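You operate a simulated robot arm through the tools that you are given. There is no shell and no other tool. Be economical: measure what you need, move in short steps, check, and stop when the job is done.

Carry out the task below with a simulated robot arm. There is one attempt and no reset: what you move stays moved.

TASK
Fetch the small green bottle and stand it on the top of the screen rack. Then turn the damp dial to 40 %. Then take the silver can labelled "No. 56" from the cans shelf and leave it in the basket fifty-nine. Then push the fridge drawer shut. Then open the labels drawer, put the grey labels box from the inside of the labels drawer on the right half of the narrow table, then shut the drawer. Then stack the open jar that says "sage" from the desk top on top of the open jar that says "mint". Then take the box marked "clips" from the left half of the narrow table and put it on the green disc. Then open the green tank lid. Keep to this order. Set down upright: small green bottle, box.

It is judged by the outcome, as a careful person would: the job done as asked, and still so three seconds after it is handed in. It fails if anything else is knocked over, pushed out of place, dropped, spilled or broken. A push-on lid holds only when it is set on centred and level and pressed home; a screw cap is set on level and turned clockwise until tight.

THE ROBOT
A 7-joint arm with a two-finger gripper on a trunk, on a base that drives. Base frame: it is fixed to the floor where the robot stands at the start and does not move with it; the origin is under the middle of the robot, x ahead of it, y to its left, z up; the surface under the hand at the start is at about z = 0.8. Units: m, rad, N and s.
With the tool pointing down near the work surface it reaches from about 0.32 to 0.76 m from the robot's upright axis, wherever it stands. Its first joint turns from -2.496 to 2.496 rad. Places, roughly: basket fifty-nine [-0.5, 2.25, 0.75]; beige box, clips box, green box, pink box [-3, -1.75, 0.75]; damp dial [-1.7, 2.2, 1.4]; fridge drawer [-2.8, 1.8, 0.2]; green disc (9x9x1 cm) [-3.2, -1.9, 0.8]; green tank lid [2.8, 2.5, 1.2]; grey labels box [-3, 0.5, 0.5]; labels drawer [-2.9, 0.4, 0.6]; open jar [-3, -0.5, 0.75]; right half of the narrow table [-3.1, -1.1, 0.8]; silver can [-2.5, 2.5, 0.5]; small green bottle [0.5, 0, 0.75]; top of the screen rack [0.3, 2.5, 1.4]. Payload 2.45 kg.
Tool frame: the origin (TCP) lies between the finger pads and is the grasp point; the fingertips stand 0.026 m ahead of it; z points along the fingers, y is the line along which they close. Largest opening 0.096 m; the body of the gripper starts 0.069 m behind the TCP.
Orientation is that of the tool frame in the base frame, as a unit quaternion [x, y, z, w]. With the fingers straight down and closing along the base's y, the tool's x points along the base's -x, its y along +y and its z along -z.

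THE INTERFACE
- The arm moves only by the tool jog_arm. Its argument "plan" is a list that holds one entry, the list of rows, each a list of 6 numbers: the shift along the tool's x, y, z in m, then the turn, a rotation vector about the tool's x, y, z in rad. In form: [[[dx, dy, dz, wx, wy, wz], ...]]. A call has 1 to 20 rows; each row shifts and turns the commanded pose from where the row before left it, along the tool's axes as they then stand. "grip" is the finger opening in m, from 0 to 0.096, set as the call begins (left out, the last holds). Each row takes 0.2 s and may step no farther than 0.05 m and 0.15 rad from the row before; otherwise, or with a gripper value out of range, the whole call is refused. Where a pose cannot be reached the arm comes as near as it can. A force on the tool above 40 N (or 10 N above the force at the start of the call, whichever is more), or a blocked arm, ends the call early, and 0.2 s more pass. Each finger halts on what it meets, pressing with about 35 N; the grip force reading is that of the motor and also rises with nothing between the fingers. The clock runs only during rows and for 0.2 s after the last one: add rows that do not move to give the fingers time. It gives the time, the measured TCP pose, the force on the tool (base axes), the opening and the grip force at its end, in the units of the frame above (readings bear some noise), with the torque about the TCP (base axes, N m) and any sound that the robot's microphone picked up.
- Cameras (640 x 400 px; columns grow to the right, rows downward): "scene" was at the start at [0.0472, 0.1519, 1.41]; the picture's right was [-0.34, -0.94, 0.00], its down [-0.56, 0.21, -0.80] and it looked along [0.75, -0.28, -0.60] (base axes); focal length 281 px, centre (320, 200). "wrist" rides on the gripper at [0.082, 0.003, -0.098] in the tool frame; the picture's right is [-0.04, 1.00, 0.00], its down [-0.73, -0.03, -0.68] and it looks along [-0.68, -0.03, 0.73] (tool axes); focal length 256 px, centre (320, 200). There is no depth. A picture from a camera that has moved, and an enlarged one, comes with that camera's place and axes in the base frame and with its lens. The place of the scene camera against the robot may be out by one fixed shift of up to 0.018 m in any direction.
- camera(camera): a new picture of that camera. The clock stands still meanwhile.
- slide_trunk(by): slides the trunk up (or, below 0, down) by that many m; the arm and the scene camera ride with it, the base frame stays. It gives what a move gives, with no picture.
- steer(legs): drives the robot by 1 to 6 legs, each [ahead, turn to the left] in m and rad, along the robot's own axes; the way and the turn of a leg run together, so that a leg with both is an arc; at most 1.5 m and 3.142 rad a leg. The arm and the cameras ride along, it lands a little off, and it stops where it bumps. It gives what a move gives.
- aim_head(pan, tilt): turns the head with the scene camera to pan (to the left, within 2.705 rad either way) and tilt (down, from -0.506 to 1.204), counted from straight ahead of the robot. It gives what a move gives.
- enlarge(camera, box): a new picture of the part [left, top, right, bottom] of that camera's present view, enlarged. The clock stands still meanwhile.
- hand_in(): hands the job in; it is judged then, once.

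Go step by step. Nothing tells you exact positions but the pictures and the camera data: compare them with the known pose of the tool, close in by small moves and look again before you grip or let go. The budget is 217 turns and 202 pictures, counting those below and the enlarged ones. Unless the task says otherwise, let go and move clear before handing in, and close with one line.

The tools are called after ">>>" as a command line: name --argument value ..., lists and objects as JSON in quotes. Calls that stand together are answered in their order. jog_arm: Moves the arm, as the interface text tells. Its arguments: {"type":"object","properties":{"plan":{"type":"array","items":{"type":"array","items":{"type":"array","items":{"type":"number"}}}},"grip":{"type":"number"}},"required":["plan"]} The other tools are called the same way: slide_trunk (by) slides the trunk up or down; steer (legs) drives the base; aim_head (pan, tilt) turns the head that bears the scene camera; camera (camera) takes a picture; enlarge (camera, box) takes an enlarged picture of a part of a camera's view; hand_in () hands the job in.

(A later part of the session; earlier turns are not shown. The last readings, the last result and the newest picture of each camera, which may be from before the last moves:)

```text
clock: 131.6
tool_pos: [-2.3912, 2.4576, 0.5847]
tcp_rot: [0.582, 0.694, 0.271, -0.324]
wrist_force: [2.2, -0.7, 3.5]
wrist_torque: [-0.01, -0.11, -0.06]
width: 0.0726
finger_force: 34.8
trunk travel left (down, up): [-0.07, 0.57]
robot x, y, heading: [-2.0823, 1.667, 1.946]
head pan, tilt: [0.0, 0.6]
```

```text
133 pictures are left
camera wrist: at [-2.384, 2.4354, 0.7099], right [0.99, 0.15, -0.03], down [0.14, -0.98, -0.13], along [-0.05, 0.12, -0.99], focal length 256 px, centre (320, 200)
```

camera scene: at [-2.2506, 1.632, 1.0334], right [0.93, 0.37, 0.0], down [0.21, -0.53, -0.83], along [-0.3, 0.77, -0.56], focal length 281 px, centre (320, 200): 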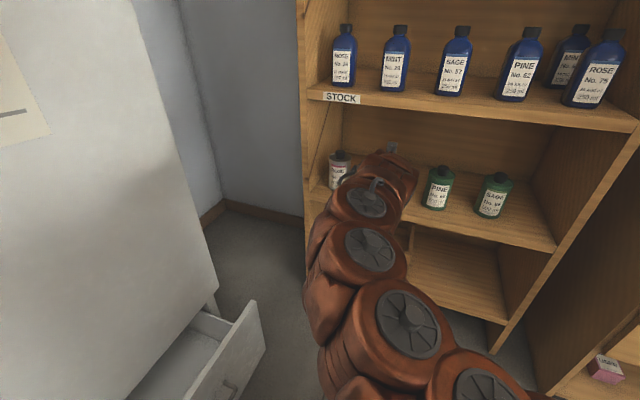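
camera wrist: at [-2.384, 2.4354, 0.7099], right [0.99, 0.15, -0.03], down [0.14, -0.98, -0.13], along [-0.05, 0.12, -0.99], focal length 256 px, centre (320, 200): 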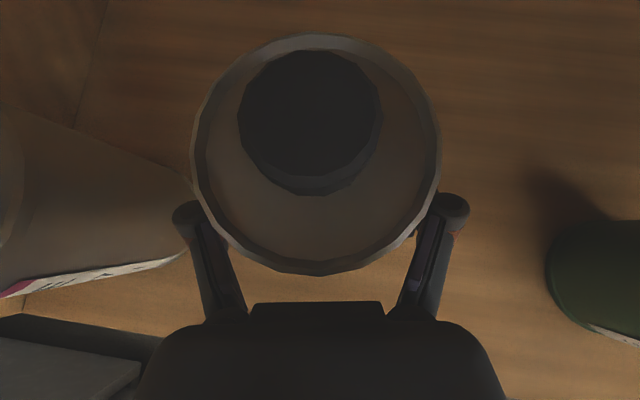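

Gripped at 72.6 mm. I'll lift 4 cm and draw the can out of the shelf.

>>> jog_arm --plan '[[[0.0154, 0, -0.0128, 0, 0, 0], [0.0154, 0, -0.0128, 0, 0, 0], [0, 0, 0, 0, 0, 0]]]'

>>> jog_arm --plan '[[[-0.0256, 0, -0.0307, 0, 0, 0], [-0.0256, 0, -0.0307, 0, 0, 0], [-0.0256, 0, -0.0307, 0, 0, 0], [-0.0256, 0, -0.0307, 0, 0, 0], [-0.0256, 0, -0.0307, 0, 0, 0], [-0.0256, 0, -0.0307, 0, 0, 0], [0, 0, 0, 0, 0, 0]]]'

>>> camera --camera "wrist"

>>> camera --camera "scene"

```text
clock: 132.4
tool_pos: [-2.3918, 2.4586, 0.6245]
tcp_rot: [0.583, 0.694, 0.271, -0.324]
wrist_force: [-0.4, 0.5, -6.4]
wrist_torque: [-0.01, 0.02, -0.01]
width: 0.0731
finger_force: 34.8
trunk travel left (down, up): [-0.07, 0.57]
robot x, y, heading: [-2.078, 1.6626, 1.949]
head pan, tilt: [0.0, 0.6]
```

```text
clock: 134.0
tool_pos: [-2.3493, 2.2202, 0.6271]
tcp_rot: [0.582, 0.695, 0.271, -0.325]
wrist_force: [0.0, -0.2, -5.9]
wrist_torque: [0.0, 0.02, -0.01]
width: 0.0728
finger_force: 34.9
trunk travel left (down, up): [-0.07, 0.57]
robot x, y, heading: [-2.0826, 1.6691, 1.948]
head pan, tilt: [0.0, 0.6]
```

```text
132 pictures are left
camera wrist: at [-2.3416, 2.1993, 0.752], right [0.99, 0.15, -0.03], down [0.14, -0.98, -0.13], along [-0.05, 0.12, -0.99], focal length 256 px, centre (320, 200)
```

wrist: 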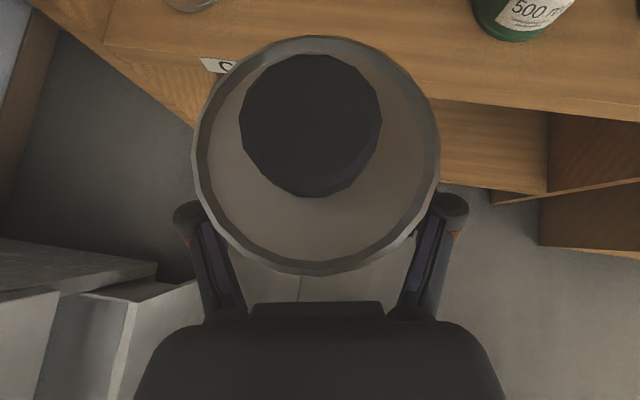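

```text
131 pictures are left
camera scene: at [-2.2506, 1.6322, 1.0333], right [0.93, 0.37, 0.0], down [0.21, -0.53, -0.82], along [-0.3, 0.77, -0.57], focal length 281 px, centre (320, 200)
```

scene: 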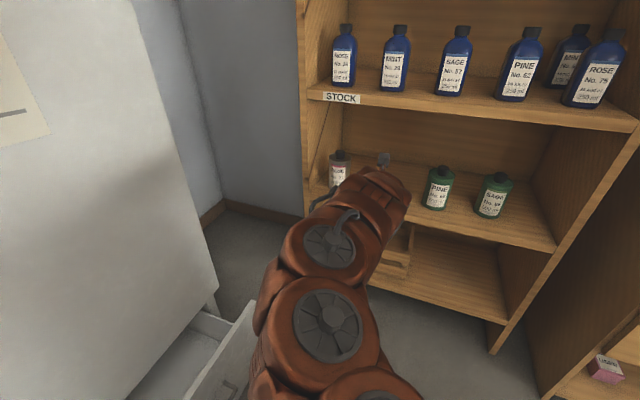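

The can is out. I'll raise the trunk, reverse away and drive to the table with basket No. 59.

>>> slide_trunk --by 0.4

>>> steer --legs '[[-0.38, 0], [0, -1.948], [1.4, 0], [0, 1.571]]'

>>> camera --camera "scene"

>>> camera --camera "wrist"

```text
clock: 137.8
tool_pos: [-2.3487, 2.2219, 1.0272]
tcp_rot: [0.583, 0.694, 0.273, -0.324]
wrist_force: [0.1, -0.9, -6.2]
wrist_torque: [0.01, -0.01, -0.01]
width: 0.0733
finger_force: 35.0
trunk travel left (down, up): [-0.47, 0.17]
robot x, y, heading: [-2.0833, 1.666, 1.947]
head pan, tilt: [0.0, 0.6]
```

```text
clock: 155.2
tool_pos: [-0.6185, 1.9638, 1.0273]
tcp_rot: [0.692, 0.584, 0.324, -0.273]
wrist_force: [0.6, -0.4, -5.5]
wrist_torque: [-0.01, 0.0, 0.01]
width: 0.0727
finger_force: 35.1
trunk travel left (down, up): [-0.47, 0.17]
robot x, y, heading: [-0.5549, 1.3508, 1.606]
head pan, tilt: [0.0, 0.6]
```

```text
130 pictures are left
camera scene: at [-0.7227, 1.3812, 1.4333], right [1.0, 0.03, 0.0], down [0.02, -0.56, -0.82], along [-0.03, 0.82, -0.57], focal length 281 px, centre (320, 200)
```

scene: 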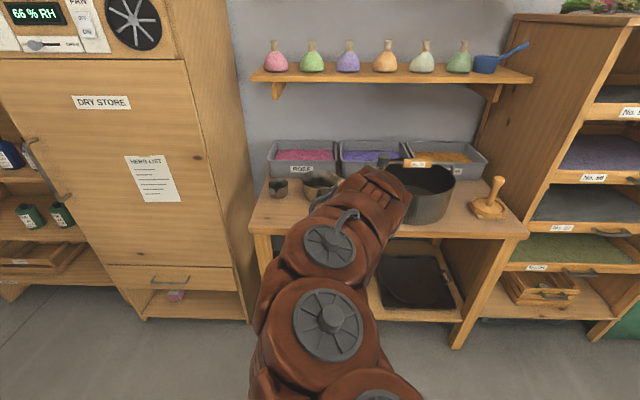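

```text
129 pictures are left
camera wrist: at [-0.6192, 1.9412, 1.1519], right [0.98, -0.19, -0.03], down [-0.2, -0.97, -0.13], along [-0.01, 0.13, -0.99], focal length 256 px, centre (320, 200)
```

wrist: 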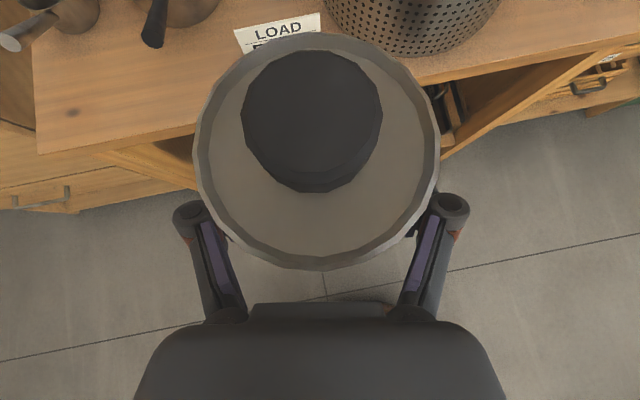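

I need a better view of the basket and a position centred on it. I'll shift the base 0.2 m to the right.

>>> steer --legs '[[0, -1.606], [0.2, 0], [0, 1.571]]'

>>> camera --camera "scene"

>>> camera --camera "wrist"

```text
clock: 164.4
tool_pos: [-0.3903, 1.9691, 1.0264]
tcp_rot: [0.705, 0.57, 0.329, -0.266]
wrist_force: [-0.9, -0.4, -5.2]
wrist_torque: [-0.05, 0.06, 0.02]
width: 0.0731
finger_force: 34.5
trunk travel left (down, up): [-0.47, 0.17]
robot x, y, heading: [-0.3526, 1.3543, 1.561]
head pan, tilt: [0.0, 0.6]
```

```text
128 pictures are left
camera scene: at [-0.5195, 1.3923, 1.4333], right [1.0, -0.01, 0.0], down [0.0, -0.57, -0.82], along [0.01, 0.82, -0.57], focal length 281 px, centre (320, 200)
```

scene: 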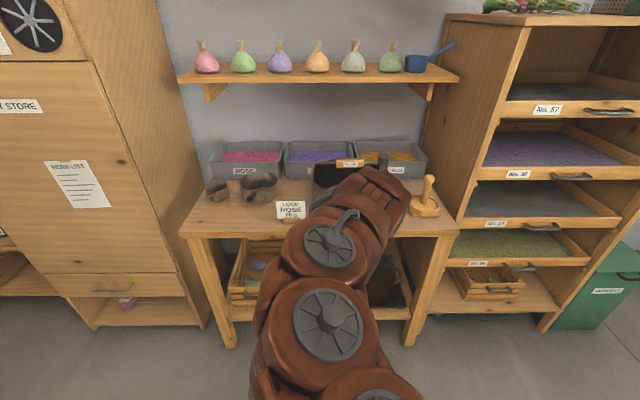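

```text
127 pictures are left
camera wrist: at [-0.3928, 1.9468, 1.1519], right [0.97, -0.23, -0.03], down [-0.24, -0.96, -0.13], along [0.0, 0.13, -0.99], focal length 256 px, centre (320, 200)
```

wrist: 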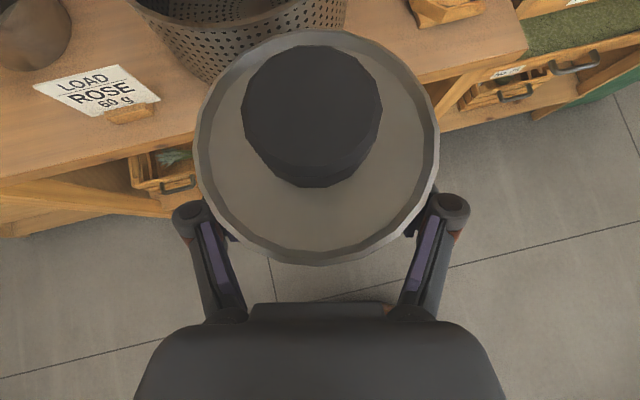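

The basket is about 0.28 m wide, centred near (−0.42, 2.30), with its handle running left-right. I'll raise the can, face it square, pitch the tool 10° more, and take a closer look.

>>> slide_trunk --by 0.12

>>> jog_arm --plan '[[[0, 0, 0, 0.092, 0, -0.077], [0, 0, 0, 0.092, 0, -0.077], [0, 0, 0, 0, -0.0873, 0], [0, 0, 0, 0, -0.0873, 0], [0, -0.03, 0, 0, 0, 0], [0, 0, 0, 0, 0, 0]]]'

>>> steer --legs '[[0.1, 0]]'

>>> camera --camera "wrist"

>>> camera --camera "scene"

```text
clock: 165.9
tool_pos: [-0.3903, 1.9703, 1.1475]
tcp_rot: [0.705, 0.569, 0.329, -0.266]
wrist_force: [-0.2, -0.5, -5.9]
wrist_torque: [-0.03, -0.03, -0.02]
width: 0.073
finger_force: 35.0
trunk travel left (down, up): [-0.59, 0.05]
robot x, y, heading: [-0.3526, 1.3505, 1.562]
head pan, tilt: [0.0, 0.6]
```

```text
clock: 167.3
tool_pos: [-0.42, 1.9694, 1.1474]
tcp_rot: [0.655, 0.673, 0.239, -0.246]
wrist_force: [-0.3, 0.9, -5.5]
wrist_torque: [-0.03, 0.01, -0.01]
width: 0.0734
finger_force: 35.7
trunk travel left (down, up): [-0.59, 0.05]
robot x, y, heading: [-0.3544, 1.3511, 1.56]
head pan, tilt: [0.0, 0.6]
```

```text
clock: 168.5
tool_pos: [-0.4191, 2.0676, 1.1472]
tcp_rot: [0.654, 0.674, 0.239, -0.246]
wrist_force: [0.6, -0.5, -5.7]
wrist_torque: [-0.02, 0.02, 0.02]
width: 0.073
finger_force: 35.2
trunk travel left (down, up): [-0.59, 0.05]
robot x, y, heading: [-0.3577, 1.4551, 1.563]
head pan, tilt: [0.0, 0.6]
```

```text
126 pictures are left
camera wrist: at [-0.417, 2.0688, 1.2744], right [1.0, 0.0, -0.03], down [0.0, -1.0, 0.05], along [-0.03, -0.05, -1.0], focal length 256 px, centre (320, 200)
```

wrist: 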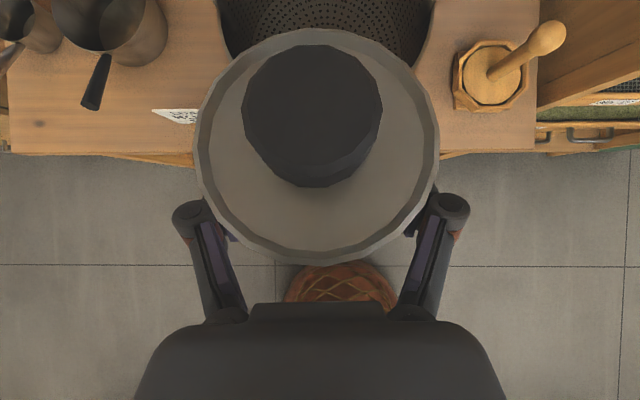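

```text
125 pictures are left
camera scene: at [-0.5188, 1.4924, 1.5533], right [1.0, -0.01, 0.0], down [0.0, -0.56, -0.83], along [0.01, 0.83, -0.56], focal length 281 px, centre (320, 200)
```

scene: 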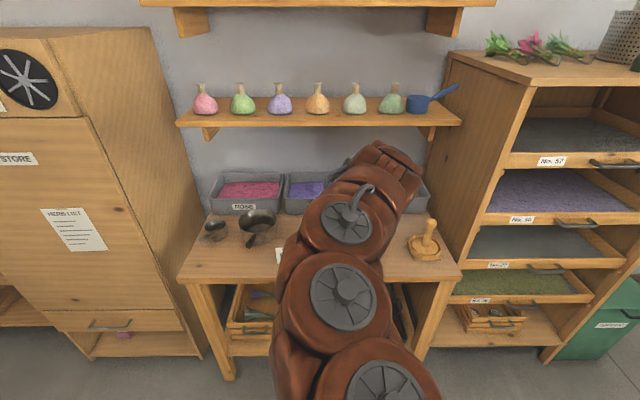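

The basket's centre is at x≈−0.42. I'll extend 10 cm to see it fully.

>>> jog_arm --plan '[[[0.0255, 0, 0.0214, 0, 0, 0], [0.0255, 0, 0.0214, 0, 0, 0], [0.0255, 0, 0.0214, 0, 0, 0], [0, 0, 0, 0, 0, 0]]]'

>>> camera --camera "wrist"

```text
clock: 169.5
tool_pos: [-0.4241, 2.1712, 1.1491]
tcp_rot: [0.654, 0.674, 0.239, -0.246]
wrist_force: [0.8, -0.5, -5.6]
wrist_torque: [-0.06, -0.01, 0.01]
width: 0.0731
finger_force: 35.1
trunk travel left (down, up): [-0.59, 0.05]
robot x, y, heading: [-0.3534, 1.4558, 1.564]
head pan, tilt: [0.0, 0.6]
```

```text
124 pictures are left
camera wrist: at [-0.4212, 2.17, 1.2746], right [1.0, 0.0, -0.03], down [0.0, -1.0, 0.05], along [-0.03, -0.05, -1.0], focal length 256 px, centre (320, 200)
```

wrist: 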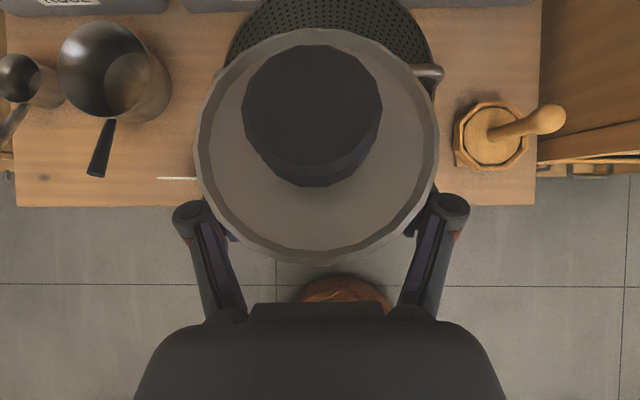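

The basket centre is (−0.417, 2.33), radius about 0.15. I'll lower the can into the front half, clear of the handle, stopping partway to look.

>>> jog_arm --plan '[[[0.031, 0.0035, 0.026, 0, 0, 0], [0.031, 0.0035, 0.026, 0, 0, 0], [-0.0257, 0, 0.0306, 0, 0, 0], [-0.0257, 0, 0.0306, 0, 0, 0], [-0.0257, 0, 0.0306, 0, 0, 0], [0, 0, 0, 0, 0, 0]]]'

>>> camera --camera "wrist"

>>> camera --camera "scene"

```text
clock: 170.9
tool_pos: [-0.4185, 2.251, 1.0281]
tcp_rot: [0.653, 0.675, 0.238, -0.246]
wrist_force: [0.1, 0.4, -5.3]
wrist_torque: [-0.08, 0.02, -0.01]
width: 0.0734
finger_force: 34.5
trunk travel left (down, up): [-0.59, 0.05]
robot x, y, heading: [-0.3509, 1.4524, 1.562]
head pan, tilt: [0.0, 0.6]
```

```text
123 pictures are left
camera wrist: at [-0.4156, 2.2494, 1.1549], right [1.0, 0.0, -0.03], down [0.0, -1.0, 0.05], along [-0.03, -0.05, -1.0], focal length 256 px, centre (320, 200)
```

wrist: 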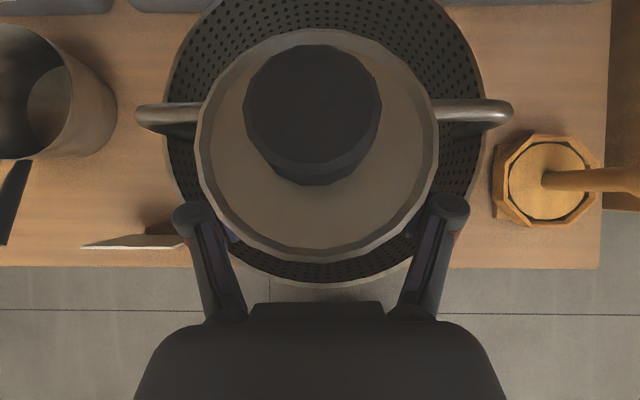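

```text
122 pictures are left
camera scene: at [-0.5185, 1.493, 1.5534], right [1.0, -0.01, 0.0], down [0.0, -0.57, -0.82], along [0.01, 0.82, -0.57], focal length 281 px, centre (320, 200)
```

scene: 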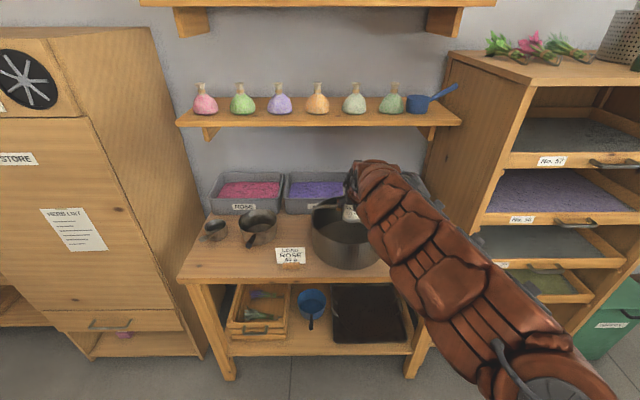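

The handle lies at y≈2.307, so I'll pull the can 16 mm toward the front and lower further.

>>> jog_arm --plan '[[[-0.0123, 0, -0.0103, 0, 0, 0], [-0.0238, 0, 0.0283, 0, 0, 0], [-0.0238, 0, 0.0283, 0, 0, 0], [-0.0238, 0, 0.0283, 0, 0, 0], [0, 0, 0, 0, 0, 0]]]'

>>> camera --camera "wrist"

>>> enlarge --camera "scene" --box '[280, 150, 440, 280]'

```text
clock: 172.1
tool_pos: [-0.4214, 2.2346, 0.9157]
tcp_rot: [0.654, 0.674, 0.239, -0.246]
wrist_force: [0.1, 0.6, -4.8]
wrist_torque: [-0.02, 0.03, 0.0]
width: 0.0734
finger_force: 35.3
trunk travel left (down, up): [-0.59, 0.05]
robot x, y, heading: [-0.3518, 1.4553, 1.561]
head pan, tilt: [0.0, 0.6]
```

```text
121 pictures are left
camera wrist: at [-0.4176, 2.2337, 1.0437], right [1.0, 0.0, -0.03], down [0.0, -1.0, 0.05], along [-0.03, -0.05, -1.0], focal length 256 px, centre (320, 200)
```

wrist: 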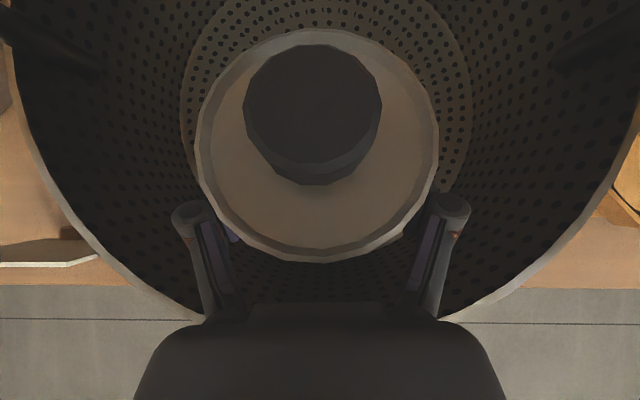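

```text
3.08 times, centred on (360, 215) of scene
camera zoom: at [-0.5188, 1.4929, 1.5533], right [1.0, -0.01, 0.0], down [0.0, -0.57, -0.82], along [0.01, 0.82, -0.57], focal length 865 px, centre (197, 154)
```

zoom: 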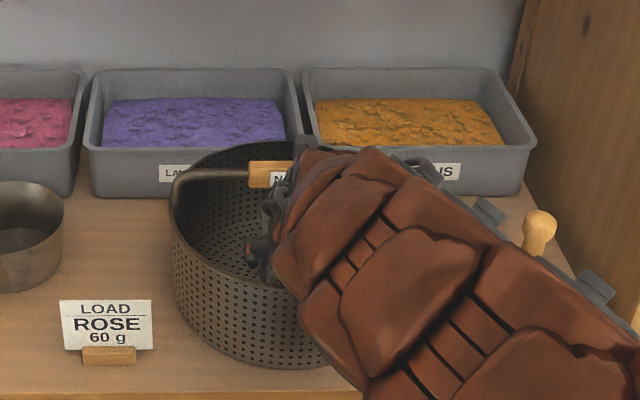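

The can is inside the basket above its floor. I'll lower gently until it touches.

>>> jog_arm --plan '[[[-0.0096, 0, 0.0115, 0, 0, 0], [-0.0096, 0, 0.0115, 0, 0, 0], [-0.0051, 0, 0.0061, 0, 0, 0], [0, 0, 0, 0, 0, 0]]]'

>>> jog_arm --plan '[[[-0.0032, 0, 0.0038, 0, 0, 0], [0, 0, 0, 0, 0, 0]]]'

```text
clock: 172.9
tool_pos: [-0.4191, 2.2364, 0.8907]
tcp_rot: [0.651, 0.673, 0.245, -0.25]
wrist_force: [0.2, -5.1, 20.5]
wrist_torque: [-1.49, -1.03, -0.26]
width: 0.0733
finger_force: 34.9
trunk travel left (down, up): [-0.59, 0.05]
robot x, y, heading: [-0.355, 1.456, 1.563]
head pan, tilt: [0.0, 0.6]
stopped in row 3: the force on the tool passed its limit at 48 N (the readings are from after the stop); the commanded pose is now the measured one
```

```text
clock: 173.2
tool_pos: [-0.4174, 2.2388, 0.8904]
tcp_rot: [0.65, 0.672, 0.248, -0.254]
wrist_force: [-0.6, -4.4, 21.6]
wrist_torque: [-1.67, -0.76, -0.31]
width: 0.0734
finger_force: 34.9
trunk travel left (down, up): [-0.59, 0.05]
robot x, y, heading: [-0.3512, 1.4548, 1.566]
head pan, tilt: [0.0, 0.6]
stopped in row 1: the force on the tool passed its limit at 47 N (the readings are from after the stop); the commanded pose is now the measured one
```

The palm corner touched the basket rim. I'll lift slightly, pitch the tool 10° steeper for clearance, and lower again.

>>> jog_arm --plan '[[[0.0128, 0, -0.0153, 0, 0, 0], [0, 0, 0, 0, -0.1, 0], [0, 0, 0, 0, -0.1, 0], [0, 0, 0, 0, 0, 0]]]'

>>> camera --camera "wrist"

>>> enlarge --camera "scene" --box '[280, 150, 440, 280]'

```text
clock: 174.2
tool_pos: [-0.4176, 2.237, 0.9069]
tcp_rot: [0.674, 0.693, 0.181, -0.181]
wrist_force: [0.1, -0.5, -5.7]
wrist_torque: [-0.04, 0.01, -0.02]
width: 0.0733
finger_force: 34.9
trunk travel left (down, up): [-0.59, 0.05]
robot x, y, heading: [-0.3516, 1.4573, 1.564]
head pan, tilt: [0.0, 0.6]
```

```text
119 pictures are left
camera wrist: at [-0.4162, 2.2606, 1.0319], right [1.0, -0.01, -0.02], down [0.0, -0.97, 0.23], along [-0.02, -0.23, -0.97], focal length 256 px, centre (320, 200)
```

wrist: 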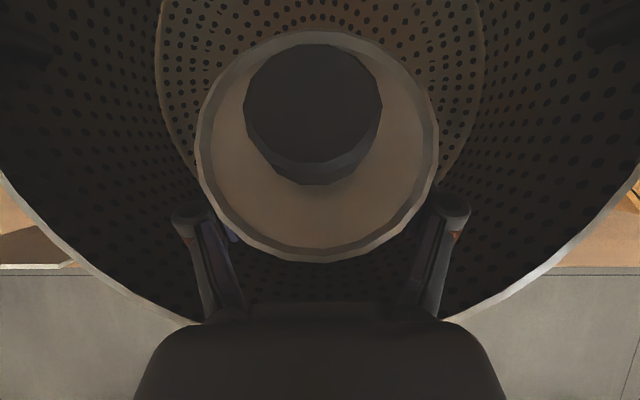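

```text
3.08 times, centred on (360, 215) of scene
camera zoom: at [-0.5187, 1.4927, 1.5533], right [1.0, -0.01, 0.0], down [0.0, -0.57, -0.82], along [0.01, 0.82, -0.57], focal length 865 px, centre (197, 154)
```

zoom: 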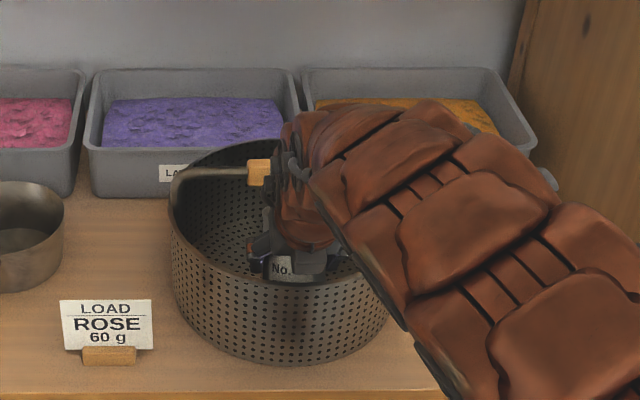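

Clear now. Lowering in small steps.

>>> jog_arm --plan '[[[-0.0049, 0, 0.0088, 0, 0, 0], [-0.0049, 0, 0.0088, 0, 0, 0], [0, 0, 0, 0, 0, 0]]]'

>>> jog_arm --plan '[[[-0.0025, 0, 0.0044, 0, 0, 0], [0, 0, 0, 0, 0, 0]]]'

```text
clock: 175.0
tool_pos: [-0.4168, 2.2399, 0.8874]
tcp_rot: [0.672, 0.694, 0.18, -0.183]
wrist_force: [0.1, -0.2, -5.8]
wrist_torque: [-0.04, 0.01, -0.04]
width: 0.0734
finger_force: 34.8
trunk travel left (down, up): [-0.59, 0.05]
robot x, y, heading: [-0.3535, 1.4542, 1.563]
head pan, tilt: [0.0, 0.6]
```

```text
clock: 175.6
tool_pos: [-0.4179, 2.2384, 0.8824]
tcp_rot: [0.673, 0.694, 0.18, -0.182]
wrist_force: [-0.4, -0.7, -6.4]
wrist_torque: [-0.06, -0.02, 0.04]
width: 0.0733
finger_force: 35.5
trunk travel left (down, up): [-0.59, 0.05]
robot x, y, heading: [-0.352, 1.4521, 1.562]
head pan, tilt: [0.0, 0.6]
```

Still no contact; continuing down in 5 mm steps.

>>> jog_arm --plan '[[[-0.0025, 0, 0.0044, 0, 0, 0], [0, 0, 0, 0, 0, 0]]]'

>>> jog_arm --plan '[[[-0.0025, 0, 0.0044, 0, 0, 0], [0, 0, 0, 0, 0, 0]]]'

>>> jog_arm --plan '[[[-0.0025, 0, 0.0044, 0, 0, 0], [0, 0, 0, 0, 0, 0]]]'

```text
clock: 176.2
tool_pos: [-0.4184, 2.2381, 0.8771]
tcp_rot: [0.672, 0.694, 0.181, -0.183]
wrist_force: [0.0, 0.7, -5.8]
wrist_torque: [-0.04, 0.0, 0.0]
width: 0.0731
finger_force: 35.2
trunk travel left (down, up): [-0.59, 0.05]
robot x, y, heading: [-0.3492, 1.458, 1.563]
head pan, tilt: [0.0, 0.6]
```

```text
clock: 176.8
tool_pos: [-0.4181, 2.2378, 0.8763]
tcp_rot: [0.672, 0.694, 0.183, -0.185]
wrist_force: [-0.4, 0.7, 28.8]
wrist_torque: [-2.3, -0.61, -0.02]
width: 0.0731
finger_force: 34.8
trunk travel left (down, up): [-0.59, 0.05]
robot x, y, heading: [-0.3528, 1.4574, 1.56]
head pan, tilt: [0.0, 0.6]
```

```text
clock: 177.2
tool_pos: [-0.4172, 2.2402, 0.8758]
tcp_rot: [0.671, 0.693, 0.184, -0.187]
wrist_force: [-0.2, -3.6, 20.6]
wrist_torque: [-1.55, -0.44, -0.03]
width: 0.0734
finger_force: 35.2
trunk travel left (down, up): [-0.59, 0.05]
robot x, y, heading: [-0.3505, 1.455, 1.568]
head pan, tilt: [0.0, 0.6]
stopped in row 1: the force on the tool passed its limit at 46 N (the readings are from after the stop); the commanded pose is now the measured one
```

The palm is at the rim again, with the can only about 1 cm above the floor. I'll ease up slightly and release there.

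>>> jog_arm --plan '[[[0.002, 0, -0.0035, 0, 0, 0], [0, 0, 0, 0, 0, 0]]]'

>>> jog_arm --plan '[[[0, 0, 0, 0, 0, 0], [0, 0, 0, 0, 0, 0], [0, 0, 0, 0, 0, 0]]]' --grip 0.088

>>> camera --camera "wrist"

```text
clock: 177.8
tool_pos: [-0.4175, 2.2389, 0.8754]
tcp_rot: [0.672, 0.694, 0.182, -0.184]
wrist_force: [-1.0, -1.8, -4.6]
wrist_torque: [-0.06, -0.05, -0.04]
width: 0.0733
finger_force: 34.9
trunk travel left (down, up): [-0.59, 0.05]
robot x, y, heading: [-0.3536, 1.4558, 1.562]
head pan, tilt: [0.0, 0.6]
```

```text
clock: 178.6
tool_pos: [-0.4177, 2.2398, 0.8771]
tcp_rot: [0.672, 0.694, 0.182, -0.185]
wrist_force: [-0.6, -0.2, 0.3]
wrist_torque: [-0.03, 0.01, -0.02]
width: 0.088
finger_force: 0.1
trunk travel left (down, up): [-0.59, 0.05]
robot x, y, heading: [-0.3531, 1.4521, 1.561]
head pan, tilt: [0.0, 0.6]
```

```text
117 pictures are left
camera wrist: at [-0.4164, 2.2614, 1.0024], right [1.0, 0.0, -0.02], down [0.0, -0.98, 0.22], along [-0.02, -0.22, -0.98], focal length 256 px, centre (320, 200)
```

wrist: 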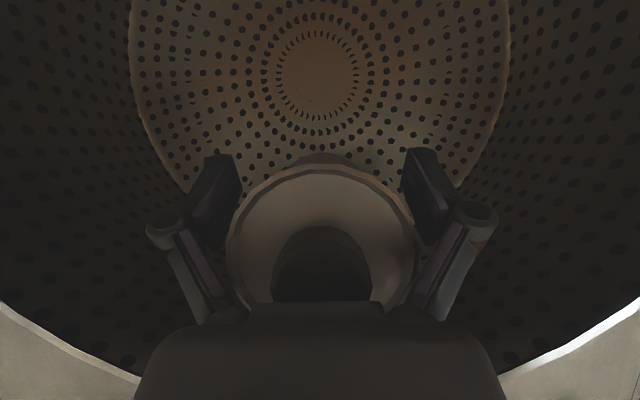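

The can has come to rest in the basket, leaning toward the front. I'll lift the hand straight up.

>>> jog_arm --plan '[[[0.0098, 0, -0.0176, 0, 0, 0], [0.0184, 0, -0.033, 0, 0, 0], [0.0184, 0, -0.033, 0, 0, 0], [0.0184, 0, -0.033, 0, 0, 0], [0, 0, 0, 0, 0, 0]]]'

>>> camera --camera "wrist"

>>> steer --legs '[[-0.3, 0]]'

>>> camera --camera "scene"

```text
clock: 179.8
tool_pos: [-0.4191, 2.2375, 1.0074]
tcp_rot: [0.672, 0.694, 0.182, -0.184]
wrist_force: [0.6, -0.2, 0.2]
wrist_torque: [0.01, -0.04, 0.0]
width: 0.0881
finger_force: 0.1
trunk travel left (down, up): [-0.59, 0.05]
robot x, y, heading: [-0.3535, 1.4523, 1.56]
head pan, tilt: [0.0, 0.6]
```

```text
116 pictures are left
camera wrist: at [-0.4171, 2.2596, 1.134], right [1.0, 0.0, -0.02], down [0.0, -0.98, 0.22], along [-0.02, -0.22, -0.98], focal length 256 px, centre (320, 200)
```

wrist: 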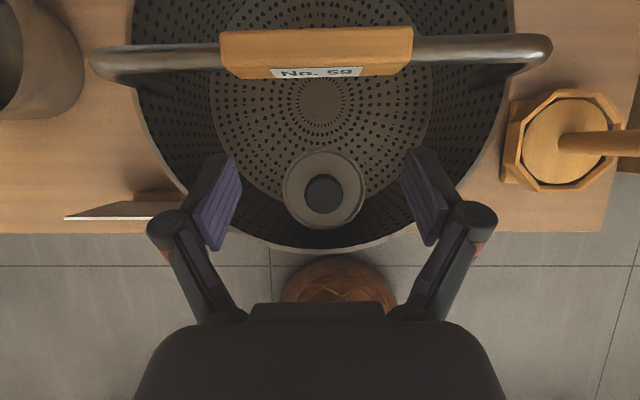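

```text
clock: 181.8
tool_pos: [-0.419, 1.9386, 1.0098]
tcp_rot: [0.673, 0.693, 0.182, -0.185]
wrist_force: [-0.1, 0.0, 0.8]
wrist_torque: [0.01, -0.02, 0.0]
width: 0.088
finger_force: 0.1
trunk travel left (down, up): [-0.59, 0.05]
robot x, y, heading: [-0.3549, 1.1563, 1.561]
head pan, tilt: [0.0, 0.6]
```

```text
115 pictures are left
camera scene: at [-0.5212, 1.1943, 1.5533], right [1.0, -0.01, 0.0], down [-0.01, -0.56, -0.82], along [0.01, 0.82, -0.57], focal length 281 px, centre (320, 200)
```

scene: 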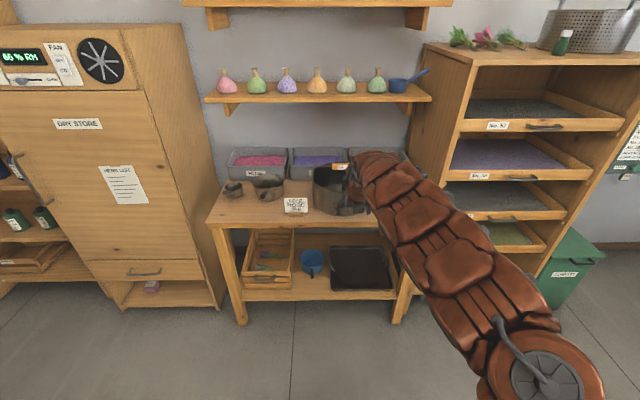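

The can stands upright in basket No. 59. Next is the fridge drawer: I'll close the gripper, retract the arm and drive over to face it.

>>> jog_arm --plan '[[[-0.0438, 0, -0.0243, 0, 0, 0], [-0.0438, 0, -0.0243, 0, 0, 0], [-0.0438, 0, -0.0243, 0, 0, 0], [-0.0438, 0, -0.0243, 0, 0, 0], [-0.03, 0, -0.0163, 0, 0, 0]]]' --grip 0.0

>>> steer --legs '[[0, 1.103], [1.42, 0], [0, 0.478]]'

>>> aim_head --pan 0.0 --tilt 0.7

>>> camera --camera "scene"

```text
clock: 183.0
tool_pos: [-0.4127, 1.707, 1.0024]
tcp_rot: [0.674, 0.691, 0.183, -0.184]
wrist_force: [-0.2, 0.3, 0.4]
wrist_torque: [-0.01, 0.02, 0.03]
width: 0.0
finger_force: 22.2
trunk travel left (down, up): [-0.59, 0.05]
robot x, y, heading: [-0.3591, 1.1548, 1.556]
head pan, tilt: [0.0, 0.6]
```

```text
clock: 194.2
tool_pos: [-2.1548, 1.7548, 1.0034]
tcp_rot: [-0.014, 0.966, -0.001, -0.259]
wrist_force: [0.2, -1.1, 0.5]
wrist_torque: [0.02, 0.03, -0.01]
width: 0.0002
finger_force: 28.5
trunk travel left (down, up): [-0.59, 0.05]
robot x, y, heading: [-1.6026, 1.8136, 3.138]
head pan, tilt: [0.0, 0.6]
```

```text
clock: 194.8
tool_pos: [-2.1534, 1.7545, 1.0026]
tcp_rot: [-0.015, 0.966, -0.002, -0.259]
wrist_force: [-0.4, 0.1, 0.6]
wrist_torque: [0.0, -0.01, -0.01]
width: 0.0001
finger_force: 28.5
trunk travel left (down, up): [-0.59, 0.05]
robot x, y, heading: [-1.6012, 1.8154, 3.139]
head pan, tilt: [0.0, 0.7]
```

```text
114 pictures are left
camera scene: at [-1.6247, 1.6308, 1.5447], right [0.01, 1.0, 0.0], down [0.64, 0.0, -0.77], along [-0.77, 0.0, -0.64], focal length 281 px, centre (320, 200)
```

scene: 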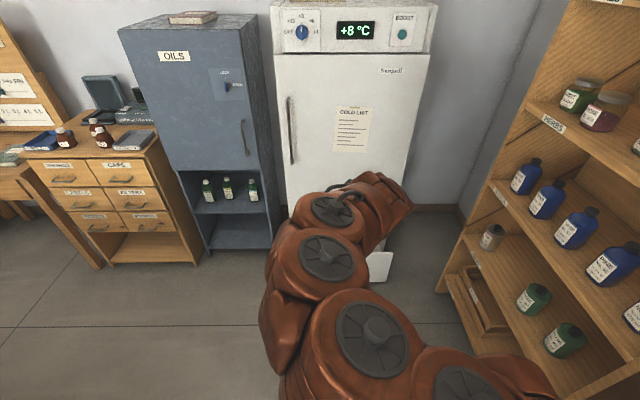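

The fridge spans y≈1.46–2.05 and the tool is centred at y≈1.755. I'll pitch the tool forward and lower to the drawer's height.

>>> jog_arm --plan '[[[0, 0, 0, 0, 0.145, 0], [0, 0, 0, 0, 0.145, 0], [0, 0, 0, 0, 0.145, 0], [0, 0, 0, 0, 0, 0]]]'

>>> slide_trunk --by -0.4

>>> slide_trunk --by -0.18

>>> camera --camera "scene"

>>> camera --camera "wrist"

```text
clock: 195.8
tool_pos: [-2.2052, 1.7415, 1.0224]
tcp_rot: [-0.015, 0.887, -0.005, -0.461]
wrist_force: [-0.2, 0.2, 0.1]
wrist_torque: [-0.01, 0.01, 0.05]
width: 0.0
finger_force: 28.7
out of reach, approached as far as the arm can: row 2, 3
trunk travel left (down, up): [-0.59, 0.05]
robot x, y, heading: [-1.6038, 1.8167, 3.137]
head pan, tilt: [0.0, 0.7]
```

```text
clock: 199.7
tool_pos: [-2.204, 1.7422, 0.6215]
tcp_rot: [-0.014, 0.888, -0.004, -0.46]
wrist_force: [0.2, 0.4, 0.0]
wrist_torque: [-0.02, -0.04, 0.02]
width: 0.0001
finger_force: 28.8
trunk travel left (down, up): [-0.19, 0.45]
robot x, y, heading: [-1.6037, 1.8139, 3.134]
head pan, tilt: [0.0, 0.7]
```

```text
clock: 201.7
tool_pos: [-2.2022, 1.7427, 0.4418]
tcp_rot: [-0.014, 0.888, -0.005, -0.46]
wrist_force: [-0.1, 0.1, -0.7]
wrist_torque: [0.01, -0.02, 0.04]
width: 0.0
finger_force: 29.2
trunk travel left (down, up): [-0.01, 0.63]
robot x, y, heading: [-1.6028, 1.8145, 3.136]
head pan, tilt: [0.0, 0.7]
```

```text
113 pictures are left
camera scene: at [-1.6247, 1.6309, 0.9647], right [0.01, 1.0, 0.0], down [0.64, 0.0, -0.76], along [-0.76, 0.0, -0.64], focal length 281 px, centre (320, 200)
```

scene: 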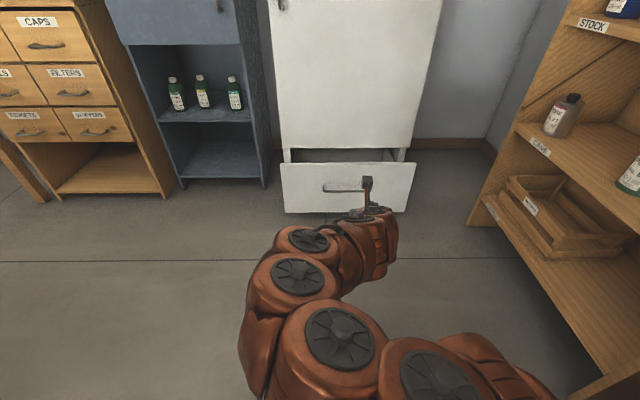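

```text
112 pictures are left
camera wrist: at [-2.1714, 1.7463, 0.5646], right [-0.01, 1.0, -0.03], down [0.98, 0.0, -0.21], along [-0.21, -0.03, -0.98], focal length 256 px, centre (320, 200)
```

wrist: 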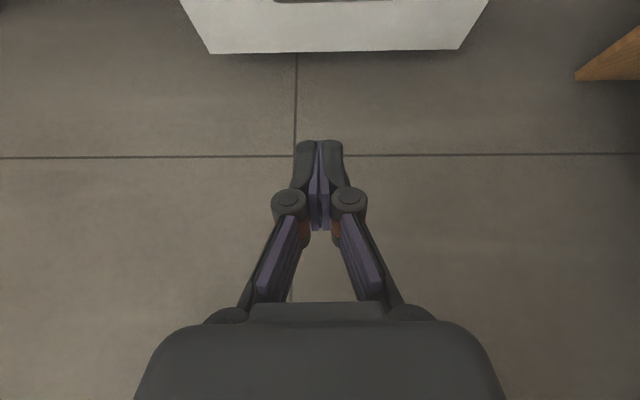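

The drawer's panel is at x≈−2.63, z 0.04–0.32, and about 11 cm open. I'll lower the fingertips to z≈0.26 (above its handle) and drive close.

>>> jog_arm --plan '[[[-0.0328, 0, 0.023, 0, 0, 0], [-0.0328, 0, 0.023, 0, 0, 0], [-0.0328, 0, 0.023, 0, 0, 0], [-0.0328, 0, 0.023, 0, 0, 0], [0, 0, 0, 0, 0, 0]]]'

>>> steer --legs '[[0.34, 0]]'

>>> camera --camera "scene"

>>> camera --camera "wrist"

```text
clock: 202.9
tool_pos: [-2.2188, 1.7399, 0.2858]
tcp_rot: [-0.015, 0.887, -0.005, -0.461]
wrist_force: [-0.4, -0.8, 0.1]
wrist_torque: [-0.02, 0.0, 0.02]
width: 0.0
finger_force: 29.5
out of reach, approached as far as the arm can: row 1, 2
trunk travel left (down, up): [-0.01, 0.63]
robot x, y, heading: [-1.6056, 1.8131, 3.138]
head pan, tilt: [0.0, 0.7]
```

```text
clock: 205.1
tool_pos: [-2.5585, 1.7376, 0.2868]
tcp_rot: [-0.017, 0.888, -0.006, -0.46]
wrist_force: [-0.2, 0.1, 0.0]
wrist_torque: [0.02, -0.02, 0.01]
width: 0.0
finger_force: 28.5
trunk travel left (down, up): [-0.01, 0.63]
robot x, y, heading: [-1.9408, 1.8143, 3.14]
head pan, tilt: [0.0, 0.7]
```

```text
111 pictures are left
camera scene: at [-1.9623, 1.6317, 0.9647], right [0.0, 1.0, 0.0], down [0.64, 0.0, -0.76], along [-0.76, 0.0, -0.64], focal length 281 px, centre (320, 200)
```

scene: 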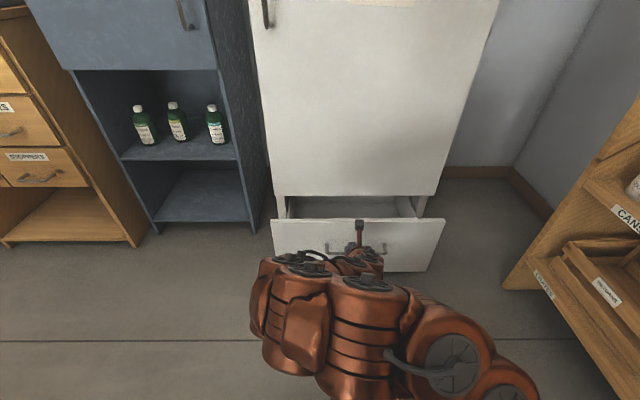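

```text
110 pictures are left
camera wrist: at [-2.5247, 1.7418, 0.4085], right [-0.01, 1.0, -0.03], down [0.98, 0.01, -0.21], along [-0.21, -0.03, -0.98], focal length 256 px, centre (320, 200)
```

wrist: 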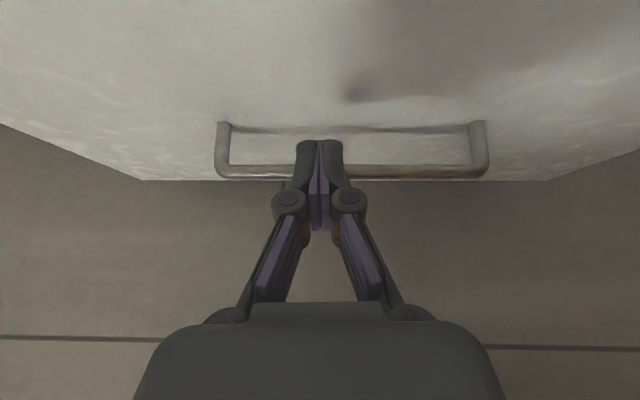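

The fingertips are just over the handle facing the panel. I'll push forward with the arm, which stops on excess force.

>>> jog_arm --plan '[[[0.0115, 0, 0.0164, 0, 0, 0], [0.0115, 0, 0.0164, 0, 0, 0], [0.0115, 0, 0.0164, 0, 0, 0], [0.0115, 0, 0.0164, 0, 0, 0], [0.0115, 0, 0.0164, 0, 0, 0], [0.0115, 0, 0.0164, 0, 0, 0], [0.0115, 0, 0.0164, 0, 0, 0]]]'

>>> camera --camera "scene"

```text
clock: 206.7
tool_pos: [-2.6988, 1.7323, 0.286]
tcp_rot: [-0.018, 0.887, -0.008, -0.461]
wrist_force: [0.7, -0.3, 0.3]
wrist_torque: [-0.02, -0.01, 0.02]
width: 0.0
finger_force: 28.3
trunk travel left (down, up): [-0.01, 0.63]
robot x, y, heading: [-1.9414, 1.8203, -3.144]
head pan, tilt: [0.0, 0.7]
```

```text
109 pictures are left
camera scene: at [-1.9623, 1.6318, 0.9647], right [0.0, 1.0, 0.0], down [0.64, 0.0, -0.76], along [-0.76, 0.0, -0.64], focal length 281 px, centre (320, 200)
```

scene: 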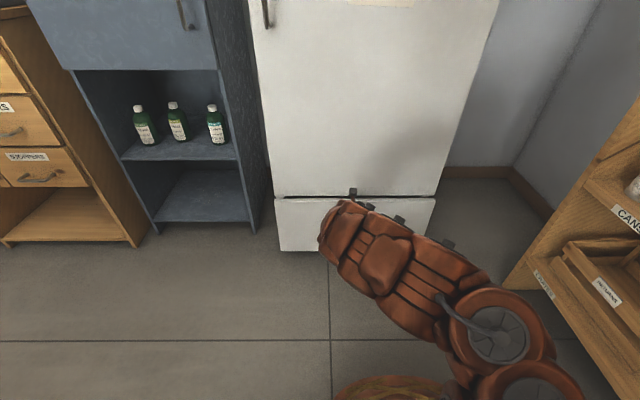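

It's nearly shut. I'll push until it resists.

>>> jog_arm --plan '[[[0.0057, 0, 0.0082, 0, 0, 0], [0.0057, 0, 0.0082, 0, 0, 0], [0.0057, 0, 0.0082, 0, 0, 0], [0.0057, 0, 0.0082, 0, 0, 0], [0.0057, 0, 0.0082, 0, 0, 0]]]'

>>> enlarge --camera "scene" --box '[260, 160, 460, 270]'

```text
clock: 207.9
tool_pos: [-2.7484, 1.7302, 0.2857]
tcp_rot: [-0.018, 0.887, -0.007, -0.461]
wrist_force: [-0.3, 0.0, -0.2]
wrist_torque: [0.0, 0.01, 0.02]
width: 0.0
finger_force: 28.6
trunk travel left (down, up): [-0.01, 0.63]
robot x, y, heading: [-1.9434, 1.8162, 3.141]
head pan, tilt: [0.0, 0.7]
```

```text
3.20 times, centred on (360, 215) of scene
camera zoom: at [-1.9623, 1.6318, 0.9647], right [0.0, 1.0, 0.0], down [0.64, 0.0, -0.76], along [-0.76, 0.0, -0.64], focal length 900 px, centre (192, 152)
```

zoom: 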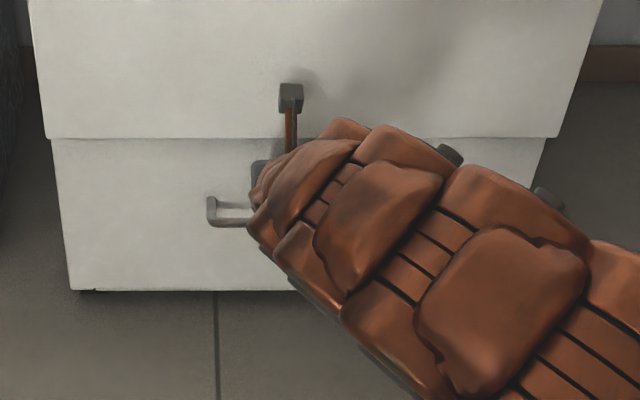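

No resistance yet; continue in small steps.

>>> jog_arm --plan '[[[0.0057, 0, 0.0082, 0, 0, 0], [0.0057, 0, 0.0082, 0, 0, 0], [0.0057, 0, 0.0082, 0, 0, 0], [0.0057, 0, 0.0082, 0, 0, 0], [0.0057, 0, 0.0082, 0, 0, 0]]]'

>>> enlarge --camera "scene" --box '[260, 160, 460, 270]'

>>> camera --camera "wrist"

```text
clock: 208.2
tool_pos: [-2.7493, 1.7295, 0.286]
tcp_rot: [-0.017, 0.889, -0.004, -0.458]
wrist_force: [26.1, 2.2, 13.1]
wrist_torque: [0.05, 0.21, -0.13]
width: 0.0
finger_force: 28.6
trunk travel left (down, up): [-0.01, 0.63]
robot x, y, heading: [-1.9432, 1.8166, -3.135]
head pan, tilt: [0.0, 0.7]
stopped in row 1: the force on the tool passed its limit at 86 N (the readings are from after the stop); the commanded pose is now the measured one
```

```text
3.20 times, centred on (360, 215) of scene
camera zoom: at [-1.9608, 1.6319, 0.9651], right [0.0, 1.0, 0.0], down [0.64, 0.0, -0.77], along [-0.77, 0.0, -0.64], focal length 900 px, centre (192, 152)
```

zoom: 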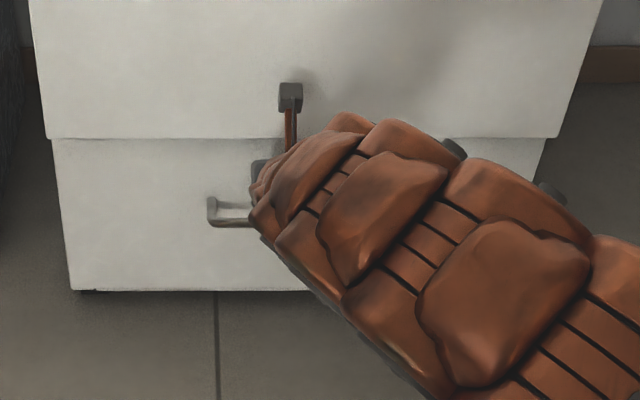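

```text
106 pictures are left
camera wrist: at [-2.7173, 1.7341, 0.408], right [-0.01, 1.0, -0.02], down [0.98, 0.01, -0.2], along [-0.2, -0.03, -0.98], focal length 256 px, centre (320, 200)
```

wrist: 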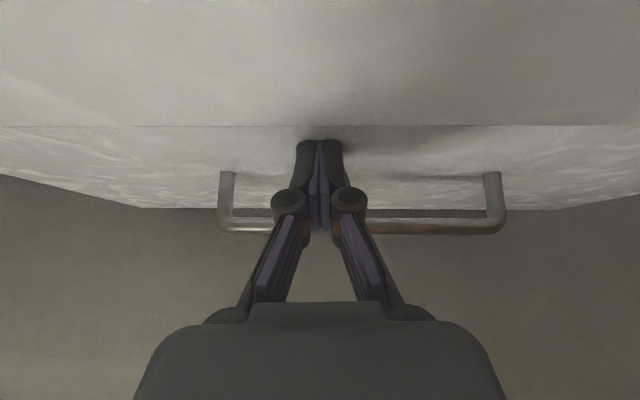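

The drawer is fully shut (hard stop). I'll retract up and back, then look toward the chest of drawers.

>>> jog_arm --plan '[[[0, 0, -0.045, 0, 0, 0], [0, 0, -0.045, 0, 0, 0], [0, 0, -0.045, 0, 0, 0], [0, 0, -0.04, 0, 0, 0]]]'

>>> steer --legs '[[-0.3, 0], [0, 1.2]]'

>>> slide_trunk --by 0.4

>>> aim_head --pan -0.7 --tilt 0.4

>>> camera --camera "scene"

```text
clock: 209.2
tool_pos: [-2.6089, 1.7367, 0.3852]
tcp_rot: [-0.016, 0.889, -0.005, -0.458]
wrist_force: [-0.4, 0.5, -0.2]
wrist_torque: [-0.02, 0.03, 0.01]
width: 0.0001
finger_force: 28.3
trunk travel left (down, up): [-0.01, 0.63]
robot x, y, heading: [-1.9434, 1.8156, 3.14]
head pan, tilt: [0.0, 0.7]
```

```text
clock: 214.2
tool_pos: [-1.8237, 1.1675, 0.3852]
tcp_rot: [-0.511, 0.728, -0.259, -0.377]
wrist_force: [0.4, -0.1, -0.2]
wrist_torque: [-0.03, -0.04, -0.03]
width: 0.0
finger_force: 28.5
trunk travel left (down, up): [-0.01, 0.63]
robot x, y, heading: [-1.6431, 1.8136, -1.96]
head pan, tilt: [0.0, 0.7]
```

```text
clock: 218.1
tool_pos: [-1.8241, 1.1679, 0.7842]
tcp_rot: [-0.51, 0.728, -0.259, -0.377]
wrist_force: [0.3, -1.3, -0.3]
wrist_torque: [0.0, 0.03, -0.02]
width: 0.0
finger_force: 29.0
trunk travel left (down, up): [-0.41, 0.23]
robot x, y, heading: [-1.6477, 1.8126, -1.965]
head pan, tilt: [0.0, 0.7]
```

```text
clock: 219.1
tool_pos: [-1.8236, 1.1664, 0.7849]
tcp_rot: [-0.51, 0.728, -0.26, -0.378]
wrist_force: [-0.3, 0.4, 0.9]
wrist_torque: [0.04, -0.05, 0.02]
width: 0.0001
finger_force: 28.4
trunk travel left (down, up): [-0.41, 0.23]
robot x, y, heading: [-1.6449, 1.8168, -1.959]
head pan, tilt: [-0.7, 0.4]
```

```text
105 pictures are left
camera scene: at [-1.5242, 1.7471, 1.3915], right [-0.47, 0.89, 0.0], down [0.34, 0.18, -0.92], along [-0.82, -0.43, -0.39], focal length 281 px, centre (320, 200)
```

scene: 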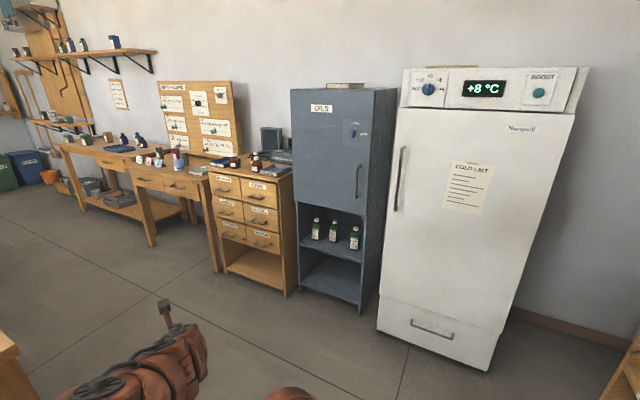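

The fridge drawer is shut. The chest with CAPS/LABELS drawers is along the same wall; I'll tuck the arm in and drive there through the aisle.

>>> jog_arm --plan '[[[-0.0235, 0, -0.0336, 0, 0, 0], [-0.0235, 0, -0.0336, 0, 0, 0], [-0.0235, 0, -0.0336, 0, 0, 0], [-0.0235, 0, -0.0336, 0, 0, 0], [-0.0235, 0, -0.0336, 0, 0, 0], [0, 0, 0, 0, 0, 0]]]'

>>> slide_trunk --by 0.2

>>> steer --legs '[[0, -0.252], [0.76, 0], [0, 0.641], [0.6, 0], [0, -0.8]]'

>>> aim_head --pan -0.7 --tilt 0.6

>>> camera --camera "scene"

```text
clock: 220.5
tool_pos: [-1.8046, 1.2202, 0.7883]
tcp_rot: [-0.51, 0.726, -0.262, -0.38]
wrist_force: [0.1, -0.3, 0.2]
wrist_torque: [-0.01, 0.01, -0.01]
width: 0.0
finger_force: 28.7
out of reach, approached as far as the arm can: row 2, 3, 4, 5
trunk travel left (down, up): [-0.41, 0.23]
robot x, y, heading: [-1.643, 1.8162, -1.961]
head pan, tilt: [-0.7, 0.4]
```

```text
clock: 222.7
tool_pos: [-1.8053, 1.2194, 0.9883]
tcp_rot: [-0.51, 0.727, -0.261, -0.38]
wrist_force: [0.2, -0.3, -1.1]
wrist_torque: [0.01, -0.02, -0.03]
width: 0.0002
finger_force: 28.9
trunk travel left (down, up): [-0.61, 0.03]
robot x, y, heading: [-1.6424, 1.8089, -1.954]
head pan, tilt: [-0.7, 0.4]
```

```text
clock: 234.4
tool_pos: [-2.4637, 0.1243, 0.9882]
tcp_rot: [-0.355, 0.813, -0.181, -0.424]
wrist_force: [-0.2, -0.2, 0.3]
wrist_torque: [0.01, 0.0, 0.0]
width: 0.0001
finger_force: 28.0
trunk travel left (down, up): [-0.61, 0.03]
robot x, y, heading: [-2.0841, 0.608, -2.36]
head pan, tilt: [-0.7, 0.4]
```

```text
clock: 235.2
tool_pos: [-2.4653, 0.1246, 0.9876]
tcp_rot: [-0.354, 0.814, -0.18, -0.424]
wrist_force: [-0.6, 0.3, -0.5]
wrist_torque: [-0.02, -0.01, 0.0]
width: 0.0001
finger_force: 28.9
trunk travel left (down, up): [-0.61, 0.03]
robot x, y, heading: [-2.0839, 0.6118, -2.358]
head pan, tilt: [-0.7, 0.6]
```

```text
104 pictures are left
camera scene: at [-1.994, 0.5068, 1.5734], right [-0.08, 1.0, 0.0], down [0.56, 0.05, -0.83], along [-0.82, -0.07, -0.56], focal length 281 px, centre (320, 200)
```

scene: 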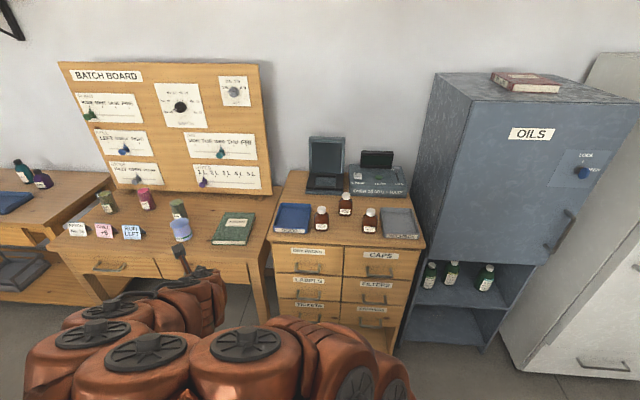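

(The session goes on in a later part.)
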